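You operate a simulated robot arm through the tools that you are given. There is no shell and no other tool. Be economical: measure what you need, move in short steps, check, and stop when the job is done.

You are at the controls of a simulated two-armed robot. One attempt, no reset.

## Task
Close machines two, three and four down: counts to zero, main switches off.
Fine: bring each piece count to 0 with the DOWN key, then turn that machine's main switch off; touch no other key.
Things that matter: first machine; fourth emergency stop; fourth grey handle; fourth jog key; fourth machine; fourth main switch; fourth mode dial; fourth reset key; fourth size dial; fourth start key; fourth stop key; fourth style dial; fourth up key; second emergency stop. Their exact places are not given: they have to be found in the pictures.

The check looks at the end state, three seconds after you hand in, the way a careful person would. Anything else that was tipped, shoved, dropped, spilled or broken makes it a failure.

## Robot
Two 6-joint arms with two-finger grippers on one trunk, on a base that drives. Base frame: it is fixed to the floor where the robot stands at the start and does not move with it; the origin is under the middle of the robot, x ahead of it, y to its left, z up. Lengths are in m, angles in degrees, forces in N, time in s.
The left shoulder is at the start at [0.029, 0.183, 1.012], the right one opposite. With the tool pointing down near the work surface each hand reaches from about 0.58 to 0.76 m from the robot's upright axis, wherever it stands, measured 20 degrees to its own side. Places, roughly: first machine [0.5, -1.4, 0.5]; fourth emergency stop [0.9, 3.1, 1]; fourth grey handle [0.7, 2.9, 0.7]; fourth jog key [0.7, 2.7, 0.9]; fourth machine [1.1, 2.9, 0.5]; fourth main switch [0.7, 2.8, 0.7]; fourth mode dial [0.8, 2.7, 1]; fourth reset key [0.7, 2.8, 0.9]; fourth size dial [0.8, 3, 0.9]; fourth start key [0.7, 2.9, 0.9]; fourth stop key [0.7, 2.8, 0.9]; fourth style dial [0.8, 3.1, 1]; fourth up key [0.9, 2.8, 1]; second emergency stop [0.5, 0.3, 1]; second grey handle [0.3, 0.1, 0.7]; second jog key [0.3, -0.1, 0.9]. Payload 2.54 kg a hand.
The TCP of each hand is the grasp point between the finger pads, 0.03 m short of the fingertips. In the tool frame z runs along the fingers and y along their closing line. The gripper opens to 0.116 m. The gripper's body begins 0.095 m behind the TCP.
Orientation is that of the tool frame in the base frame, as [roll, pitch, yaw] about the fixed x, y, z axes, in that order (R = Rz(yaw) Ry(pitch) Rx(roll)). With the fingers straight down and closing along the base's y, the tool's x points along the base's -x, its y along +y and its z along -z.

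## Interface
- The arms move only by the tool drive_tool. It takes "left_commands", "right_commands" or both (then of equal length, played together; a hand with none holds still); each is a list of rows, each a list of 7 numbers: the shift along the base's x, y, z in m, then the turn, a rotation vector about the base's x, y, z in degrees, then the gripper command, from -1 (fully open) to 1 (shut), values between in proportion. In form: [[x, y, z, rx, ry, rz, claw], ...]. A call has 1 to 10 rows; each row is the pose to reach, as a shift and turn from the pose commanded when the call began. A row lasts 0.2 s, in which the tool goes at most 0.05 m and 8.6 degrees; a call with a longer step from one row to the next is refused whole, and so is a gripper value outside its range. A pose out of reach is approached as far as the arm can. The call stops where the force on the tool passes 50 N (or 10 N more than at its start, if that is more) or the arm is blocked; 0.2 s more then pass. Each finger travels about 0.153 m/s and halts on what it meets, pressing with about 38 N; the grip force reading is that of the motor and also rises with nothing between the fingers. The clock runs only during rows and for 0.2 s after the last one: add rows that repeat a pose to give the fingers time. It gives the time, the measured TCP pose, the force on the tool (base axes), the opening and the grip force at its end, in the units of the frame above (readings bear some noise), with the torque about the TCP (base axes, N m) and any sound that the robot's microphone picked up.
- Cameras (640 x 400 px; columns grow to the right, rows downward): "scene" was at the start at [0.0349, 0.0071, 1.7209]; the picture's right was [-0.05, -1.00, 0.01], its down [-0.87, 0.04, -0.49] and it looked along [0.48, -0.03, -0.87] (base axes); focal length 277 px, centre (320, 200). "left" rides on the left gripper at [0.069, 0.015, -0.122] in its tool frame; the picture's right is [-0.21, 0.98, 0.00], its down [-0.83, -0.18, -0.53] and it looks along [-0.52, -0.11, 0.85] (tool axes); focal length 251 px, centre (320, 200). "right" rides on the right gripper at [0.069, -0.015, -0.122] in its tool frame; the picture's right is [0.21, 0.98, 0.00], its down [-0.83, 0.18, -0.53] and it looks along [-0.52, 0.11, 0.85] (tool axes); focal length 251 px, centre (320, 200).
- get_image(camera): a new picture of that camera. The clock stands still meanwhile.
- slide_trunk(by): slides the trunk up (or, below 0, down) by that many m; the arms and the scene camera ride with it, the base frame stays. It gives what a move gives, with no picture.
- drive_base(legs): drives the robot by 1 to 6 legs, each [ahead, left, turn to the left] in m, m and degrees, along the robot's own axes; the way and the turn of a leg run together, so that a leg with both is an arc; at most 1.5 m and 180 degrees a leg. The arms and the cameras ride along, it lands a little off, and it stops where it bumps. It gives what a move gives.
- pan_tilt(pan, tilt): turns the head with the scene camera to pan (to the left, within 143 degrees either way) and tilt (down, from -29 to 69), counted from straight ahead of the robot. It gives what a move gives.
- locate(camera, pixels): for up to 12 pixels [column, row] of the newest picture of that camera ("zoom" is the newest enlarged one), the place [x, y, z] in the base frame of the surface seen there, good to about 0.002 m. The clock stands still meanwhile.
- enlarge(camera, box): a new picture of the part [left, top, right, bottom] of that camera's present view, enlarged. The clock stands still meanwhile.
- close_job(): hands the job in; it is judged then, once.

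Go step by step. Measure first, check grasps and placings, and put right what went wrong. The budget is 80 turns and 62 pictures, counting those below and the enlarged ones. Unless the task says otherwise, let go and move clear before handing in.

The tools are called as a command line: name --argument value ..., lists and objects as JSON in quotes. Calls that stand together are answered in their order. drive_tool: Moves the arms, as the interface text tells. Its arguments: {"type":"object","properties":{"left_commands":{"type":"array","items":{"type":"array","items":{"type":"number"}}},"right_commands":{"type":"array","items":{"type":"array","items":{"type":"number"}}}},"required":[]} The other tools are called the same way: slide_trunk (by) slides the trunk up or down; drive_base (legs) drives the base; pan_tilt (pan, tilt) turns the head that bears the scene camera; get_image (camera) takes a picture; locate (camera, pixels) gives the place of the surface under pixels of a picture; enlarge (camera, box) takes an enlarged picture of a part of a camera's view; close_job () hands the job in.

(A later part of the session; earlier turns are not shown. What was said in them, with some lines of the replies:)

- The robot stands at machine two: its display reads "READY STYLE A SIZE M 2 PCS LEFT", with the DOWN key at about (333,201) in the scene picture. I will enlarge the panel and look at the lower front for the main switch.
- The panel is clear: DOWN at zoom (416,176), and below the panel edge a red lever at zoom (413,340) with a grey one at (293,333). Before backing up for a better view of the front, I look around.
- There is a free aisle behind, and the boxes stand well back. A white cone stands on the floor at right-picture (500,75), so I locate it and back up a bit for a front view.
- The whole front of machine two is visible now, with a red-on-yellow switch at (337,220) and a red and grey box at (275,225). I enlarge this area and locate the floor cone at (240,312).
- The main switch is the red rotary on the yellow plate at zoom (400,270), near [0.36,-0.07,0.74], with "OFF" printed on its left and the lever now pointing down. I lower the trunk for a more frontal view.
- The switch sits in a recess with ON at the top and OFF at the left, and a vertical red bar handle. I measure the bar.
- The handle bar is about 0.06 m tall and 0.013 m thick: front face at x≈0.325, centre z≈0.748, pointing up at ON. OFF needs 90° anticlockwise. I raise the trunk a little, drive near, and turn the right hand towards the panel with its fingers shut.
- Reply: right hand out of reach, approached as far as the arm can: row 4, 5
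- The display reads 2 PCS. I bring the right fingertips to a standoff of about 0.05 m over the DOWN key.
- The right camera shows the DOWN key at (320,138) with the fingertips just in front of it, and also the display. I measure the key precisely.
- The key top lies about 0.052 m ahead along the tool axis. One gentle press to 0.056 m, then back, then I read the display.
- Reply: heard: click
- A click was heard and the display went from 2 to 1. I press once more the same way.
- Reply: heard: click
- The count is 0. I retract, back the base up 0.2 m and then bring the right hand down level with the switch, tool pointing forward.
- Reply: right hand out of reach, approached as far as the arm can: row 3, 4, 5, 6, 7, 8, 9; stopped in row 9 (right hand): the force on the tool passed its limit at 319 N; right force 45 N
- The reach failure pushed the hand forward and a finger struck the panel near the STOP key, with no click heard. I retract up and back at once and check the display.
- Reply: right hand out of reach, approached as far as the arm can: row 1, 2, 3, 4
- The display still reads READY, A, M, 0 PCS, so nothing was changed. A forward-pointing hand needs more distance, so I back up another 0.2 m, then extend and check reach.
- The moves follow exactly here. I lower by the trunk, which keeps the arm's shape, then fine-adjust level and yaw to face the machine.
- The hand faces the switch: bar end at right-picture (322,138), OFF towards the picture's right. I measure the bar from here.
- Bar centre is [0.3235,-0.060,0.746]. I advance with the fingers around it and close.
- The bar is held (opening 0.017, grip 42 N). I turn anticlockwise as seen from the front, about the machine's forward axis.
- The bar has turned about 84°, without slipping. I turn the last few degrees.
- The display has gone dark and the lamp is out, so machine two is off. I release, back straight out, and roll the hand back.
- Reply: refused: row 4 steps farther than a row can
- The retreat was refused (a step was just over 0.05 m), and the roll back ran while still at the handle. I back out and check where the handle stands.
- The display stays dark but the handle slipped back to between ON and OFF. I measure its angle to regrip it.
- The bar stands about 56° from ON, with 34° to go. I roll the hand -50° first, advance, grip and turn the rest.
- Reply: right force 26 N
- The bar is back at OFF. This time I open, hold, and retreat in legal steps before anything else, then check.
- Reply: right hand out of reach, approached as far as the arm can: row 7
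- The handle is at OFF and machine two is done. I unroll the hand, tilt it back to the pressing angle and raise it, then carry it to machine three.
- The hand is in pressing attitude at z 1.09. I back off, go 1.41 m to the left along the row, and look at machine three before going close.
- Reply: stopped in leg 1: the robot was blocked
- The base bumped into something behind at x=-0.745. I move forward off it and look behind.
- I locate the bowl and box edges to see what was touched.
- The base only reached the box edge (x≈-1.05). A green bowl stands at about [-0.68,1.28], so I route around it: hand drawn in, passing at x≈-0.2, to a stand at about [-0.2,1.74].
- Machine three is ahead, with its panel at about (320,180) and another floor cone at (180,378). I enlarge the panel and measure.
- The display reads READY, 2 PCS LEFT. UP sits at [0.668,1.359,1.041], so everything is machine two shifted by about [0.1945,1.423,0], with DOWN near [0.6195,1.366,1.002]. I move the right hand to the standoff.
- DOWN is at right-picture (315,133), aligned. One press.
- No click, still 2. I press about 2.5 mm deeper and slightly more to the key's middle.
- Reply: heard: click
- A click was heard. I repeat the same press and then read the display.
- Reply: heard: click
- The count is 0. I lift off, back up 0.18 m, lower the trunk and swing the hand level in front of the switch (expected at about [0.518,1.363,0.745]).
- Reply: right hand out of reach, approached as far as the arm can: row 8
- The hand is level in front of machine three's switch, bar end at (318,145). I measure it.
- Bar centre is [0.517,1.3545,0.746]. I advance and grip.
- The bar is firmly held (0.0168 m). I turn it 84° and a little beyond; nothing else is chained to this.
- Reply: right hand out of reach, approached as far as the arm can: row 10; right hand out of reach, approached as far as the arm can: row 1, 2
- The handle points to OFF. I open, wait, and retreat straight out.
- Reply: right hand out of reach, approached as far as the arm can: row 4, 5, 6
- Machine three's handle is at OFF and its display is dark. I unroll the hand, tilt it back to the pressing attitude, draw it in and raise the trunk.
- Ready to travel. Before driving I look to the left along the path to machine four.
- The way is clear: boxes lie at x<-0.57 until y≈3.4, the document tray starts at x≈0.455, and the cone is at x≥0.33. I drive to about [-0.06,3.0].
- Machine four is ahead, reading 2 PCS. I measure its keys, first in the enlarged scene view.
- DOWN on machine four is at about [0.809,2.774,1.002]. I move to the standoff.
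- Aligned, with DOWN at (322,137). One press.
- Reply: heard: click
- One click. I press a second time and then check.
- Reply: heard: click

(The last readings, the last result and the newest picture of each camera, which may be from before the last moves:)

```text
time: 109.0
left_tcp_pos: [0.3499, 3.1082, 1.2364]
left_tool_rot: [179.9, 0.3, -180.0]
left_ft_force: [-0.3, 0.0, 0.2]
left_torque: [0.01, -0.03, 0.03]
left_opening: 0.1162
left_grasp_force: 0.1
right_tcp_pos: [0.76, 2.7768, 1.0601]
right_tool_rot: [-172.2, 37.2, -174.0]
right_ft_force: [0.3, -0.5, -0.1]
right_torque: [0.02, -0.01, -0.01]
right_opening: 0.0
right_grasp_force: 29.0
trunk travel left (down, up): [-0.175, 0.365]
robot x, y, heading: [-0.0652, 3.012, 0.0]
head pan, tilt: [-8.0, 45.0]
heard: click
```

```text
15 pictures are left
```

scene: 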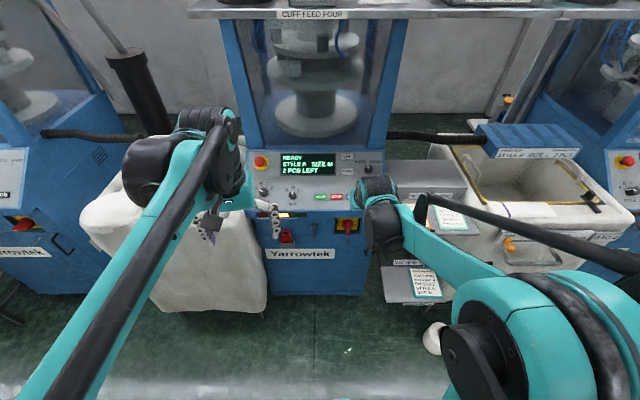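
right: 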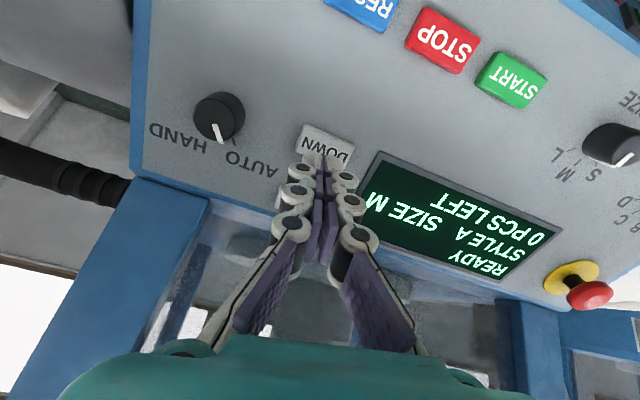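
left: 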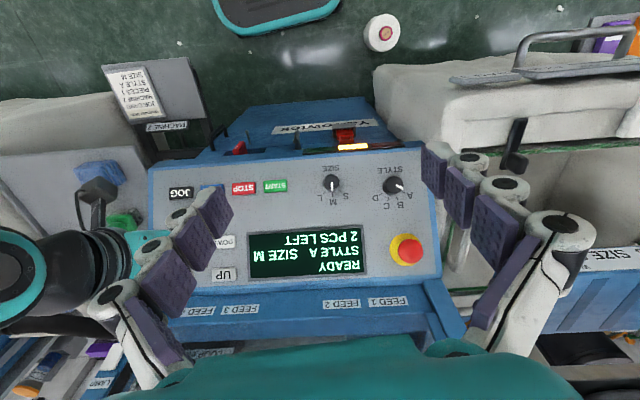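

Count 0. Same sequence as before: lift, back up 0.16 m, lower the trunk, swing level.

drive_tool --right_commands '[[-0.025, 0.004, 0.04, 0, 0, 0, 1]]'

drive_base --legs '[[-0.16, 0, 0]]'

slide_trunk --by -0.17

drive_tool --right_commands '[[0, 0, 0, -0.8, -7, 0, 1], [0, 0, -0.02, -1.6, -14, 0, 1], [0, 0, -0.05, -2.4, -21, 0, 1], [0, 0, -0.08, -3.2, -28, 0, 1], [0, 0, -0.11, -4, -35, 0, 0.5], [0, 0, -0.14, -4.8, -42, 0, 0], [0, 0, -0.165, -5.4, -47, 0, 0], [0, 0, -0.185, -5.9, -51.7, 0, 0]]'

get_image --camera "right"

```text
time: 109.4
left_tcp_pos: [0.3494, 3.1089, 1.2374]
left_tool_rot: [180.0, 0.3, -179.8]
left_ft_force: [-0.8, -0.1, 0.7]
left_torque: [-0.04, -0.08, -0.02]
left_opening: 0.116
left_grasp_force: 0.1
right_tcp_pos: [0.7352, 2.7812, 1.1006]
right_tool_rot: [-172.2, 37.4, -173.9]
right_ft_force: [-0.9, 0.1, 1.0]
right_torque: [0.02, -0.03, -0.02]
right_opening: 0.0
right_grasp_force: 29.1
trunk travel left (down, up): [-0.175, 0.365]
robot x, y, heading: [-0.0663, 3.0115, 0.2]
head pan, tilt: [-8.0, 45.0]
```

```text
time: 110.8
left_tcp_pos: [0.1946, 3.1077, 1.2371]
left_tool_rot: [-179.9, 0.2, -180.0]
left_ft_force: [0.4, 0.0, 0.4]
left_torque: [-0.02, -0.06, -0.01]
left_opening: 0.1162
left_grasp_force: 0.1
right_tcp_pos: [0.5795, 2.7801, 1.0996]
right_tool_rot: [-172.3, 37.2, -174.2]
right_ft_force: [0.0, 0.9, 0.8]
right_torque: [-0.02, -0.02, 0.02]
right_opening: 0.0
right_grasp_force: 28.6
trunk travel left (down, up): [-0.175, 0.365]
robot x, y, heading: [-0.2256, 3.0164, -0.2]
head pan, tilt: [-8.0, 45.0]
```

```text
time: 112.7
left_tcp_pos: [0.1972, 3.1071, 1.0675]
left_tool_rot: [179.9, 0.2, -180.0]
left_ft_force: [0.1, -0.5, 0.5]
left_torque: [0.0, -0.02, 0.04]
left_opening: 0.116
left_grasp_force: 0.1
right_tcp_pos: [0.5795, 2.7789, 0.9286]
right_tool_rot: [-172.2, 37.2, -174.2]
right_ft_force: [-0.3, -0.4, -0.5]
right_torque: [-0.01, 0.01, 0.02]
right_opening: 0.0002
right_grasp_force: 28.8
trunk travel left (down, up): [-0.005, 0.535]
robot x, y, heading: [-0.2244, 3.0097, -0.3]
head pan, tilt: [-8.0, 45.0]
```

```text
time: 114.5
left_tcp_pos: [0.1966, 3.1067, 1.0666]
left_tool_rot: [-179.9, 0.2, -179.9]
left_ft_force: [-0.1, 0.0, 0.3]
left_torque: [0.0, -0.04, -0.01]
left_opening: 0.1163
left_grasp_force: 0.0
right_tcp_pos: [0.5803, 2.7785, 0.7486]
right_tool_rot: [-97.8, 80.1, -104.4]
right_ft_force: [-0.7, 0.4, 0.6]
right_torque: [0.03, 0.01, 0.03]
right_opening: 0.0579
right_grasp_force: 0.0
right hand out of reach, approached as far as the arm can: row 8
trunk travel left (down, up): [-0.005, 0.535]
robot x, y, heading: [-0.219, 3.0071, -0.4]
head pan, tilt: [-8.0, 45.0]
```

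```text
14 pictures are left
```

right: 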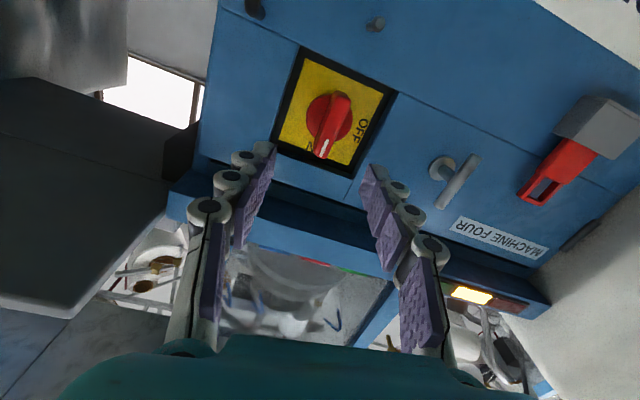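

locate --camera "right" --pixels '[[320, 156], [323, 146], [326, 135], [329, 122], [331, 110], [333, 102]]'

```text
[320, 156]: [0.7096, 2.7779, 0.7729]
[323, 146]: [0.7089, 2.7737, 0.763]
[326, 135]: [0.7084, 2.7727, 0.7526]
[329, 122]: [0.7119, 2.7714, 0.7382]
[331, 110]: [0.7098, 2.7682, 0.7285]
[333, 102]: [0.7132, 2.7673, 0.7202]
```

Bar centre is [0.710,2.772,0.746]. I advance and grip.

drive_tool --right_commands '[[0.04, -0.002, -0.0025, 0, 0, 0, 0], [0.08, -0.004, -0.003, 0, 0, 0, 0], [0.11, -0.005, -0.0035, 0, 0, 0, 0], [0.13, -0.006, -0.0035, 0, 0, 0, 0], [0.13, -0.006, -0.0035, 0, 0, 0, 1], [0.13, -0.006, -0.0035, 0, 0, 0, 1], [0.13, -0.006, -0.0035, 0, 0, 0, 1]]'

get_image --camera "right"

```text
time: 116.1
left_tcp_pos: [0.1972, 3.106, 1.0649]
left_tool_rot: [180.0, 0.1, 180.0]
left_ft_force: [-0.5, 0.1, 0.2]
left_torque: [-0.01, 0.02, -0.02]
left_opening: 0.116
left_grasp_force: 0.1
right_tcp_pos: [0.7094, 2.7737, 0.745]
right_tool_rot: [-91.2, 80.2, -97.8]
right_ft_force: [1.8, 9.4, -7.6]
right_torque: [0.02, -0.4, -0.27]
right_opening: 0.0167
right_grasp_force: 42.0
trunk travel left (down, up): [-0.005, 0.535]
robot x, y, heading: [-0.2283, 3.0126, 0.0]
head pan, tilt: [-8.0, 45.0]
```

```text
13 pictures are left
```

right: 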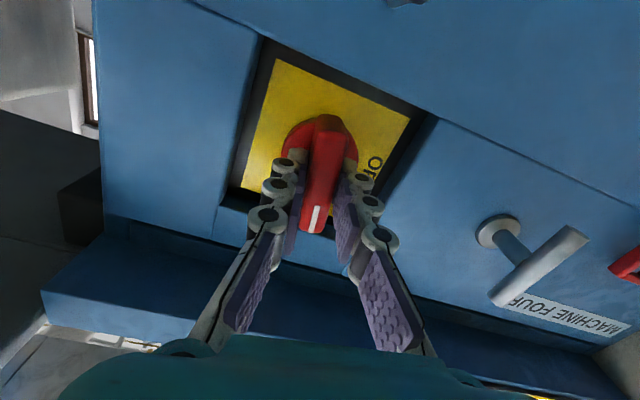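

The bar is held. I turn it to OFF.

drive_tool --right_commands '[[0, 0, 0, -8.3, 1, 0, 1], [0, 0, 0, -16.6, 2, 0, 1], [0, 0, 0, -24.9, 3, 0, 1], [0, 0, 0, -33.2, 4, 0, 1], [0, 0, 0, -41.5, 5, 0, 1], [0, 0, 0, -49.8, 6, 0, 1], [0, 0, 0, -58.1, 7, 0, 1], [0, 0, 0, -66.4, 8, 0, 1], [0, 0, 0, -74.7, 9, 0, 1], [0, 0, 0, -82.5, 10, 0, 1]]'

get_image --camera "right"

```text
time: 118.3
left_tcp_pos: [0.1985, 3.1083, 1.0656]
left_tool_rot: [-180.0, 0.1, -180.0]
left_ft_force: [-0.1, -0.3, -1.0]
left_torque: [-0.02, -0.01, -0.02]
left_opening: 0.116
left_grasp_force: 0.1
right_tcp_pos: [0.7119, 2.7737, 0.7459]
right_tool_rot: [-90.3, -3.0, -96.9]
right_ft_force: [-22.7, 25.4, -25.9]
right_torque: [1.25, 0.57, 0.72]
right_opening: 0.0172
right_grasp_force: 42.4
trunk travel left (down, up): [-0.005, 0.535]
robot x, y, heading: [-0.225, 3.0144, -0.2]
head pan, tilt: [-8.0, 45.0]
```

```text
12 pictures are left
```

right: 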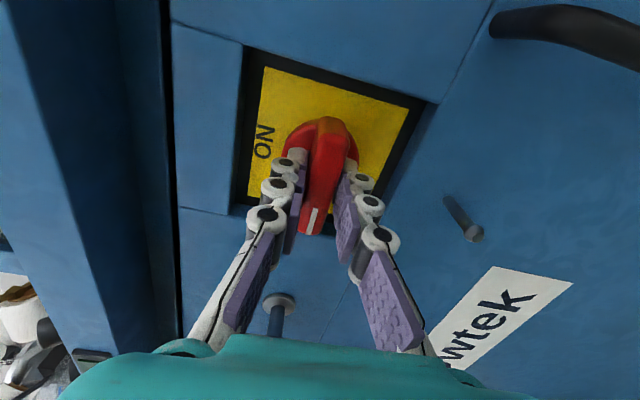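

The handle is at OFF, same as the others. I open, wait and retreat, then check.

drive_tool --right_commands '[[0, 0, 0, 0, 0, 0, 0], [0, 0, 0, 0, 0, 0, 0], [0, 0, 0, 0, 0, 0, 0], [-0.045, 0.005, 0, 0, 0, 0, 0], [-0.085, 0.01, 0, 0, 0, 0, 0], [-0.12, 0.014, 0, 0, 0, 0, 0]]'

get_image --camera "right"

enlarge --camera "scene" --box '[230, 90, 430, 230]'

```text
time: 119.7
left_tcp_pos: [0.1959, 3.1068, 1.0662]
left_tool_rot: [180.0, 0.2, 180.0]
left_ft_force: [0.4, 0.1, 0.4]
left_torque: [0.0, 0.0, 0.02]
left_opening: 0.116
left_grasp_force: 0.0
right_tcp_pos: [0.5927, 2.786, 0.7466]
right_tool_rot: [-90.2, -3.0, -97.0]
right_ft_force: [0.2, -0.2, 0.1]
right_torque: [-0.04, 0.0, -0.01]
right_opening: 0.0582
right_grasp_force: 0.2
trunk travel left (down, up): [-0.005, 0.535]
robot x, y, heading: [-0.2271, 3.0121, -0.2]
head pan, tilt: [-8.0, 45.0]
```

```text
11 pictures are left
```

right: 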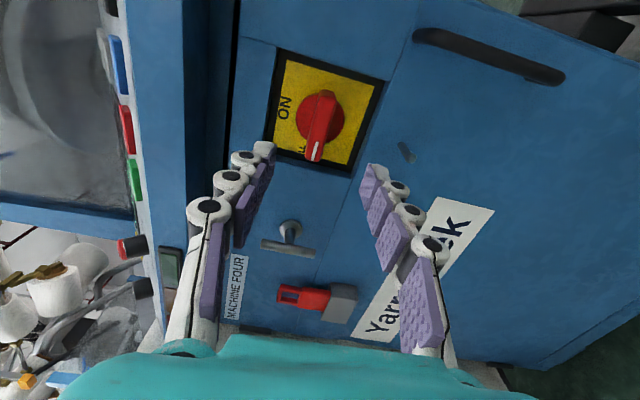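

```text
2.86 times, centred on (330, 160) of scene
```

zoom: 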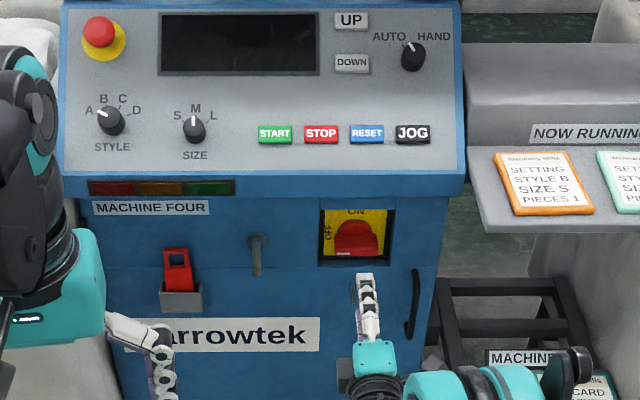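

Machine four is dark and its handle lies at OFF. All three counts were brought to 0 and the hand is clear of the machine, so I hand in.

close_job

```text
The job is handed in.
```

Machines two, three and four are closed down: each count showed 0 before I turned its main switch to OFF, and each display is dark.

- **Finger touched machine two's panel:** while I was moving to its switch, a finger hit the panel near the STOP key hard (319 N). There was no click, and the display was unchanged afterwards.
- **Machine two's handle slipped back:** it moved partway towards ON as I let go, so I gripped it again and turned it fully to OFF.
- **Base bumped something behind it:** this was probably a box, hit once while backing away from machine two. The boxes looked in place afterwards, but I did not measure whether it had shifted.
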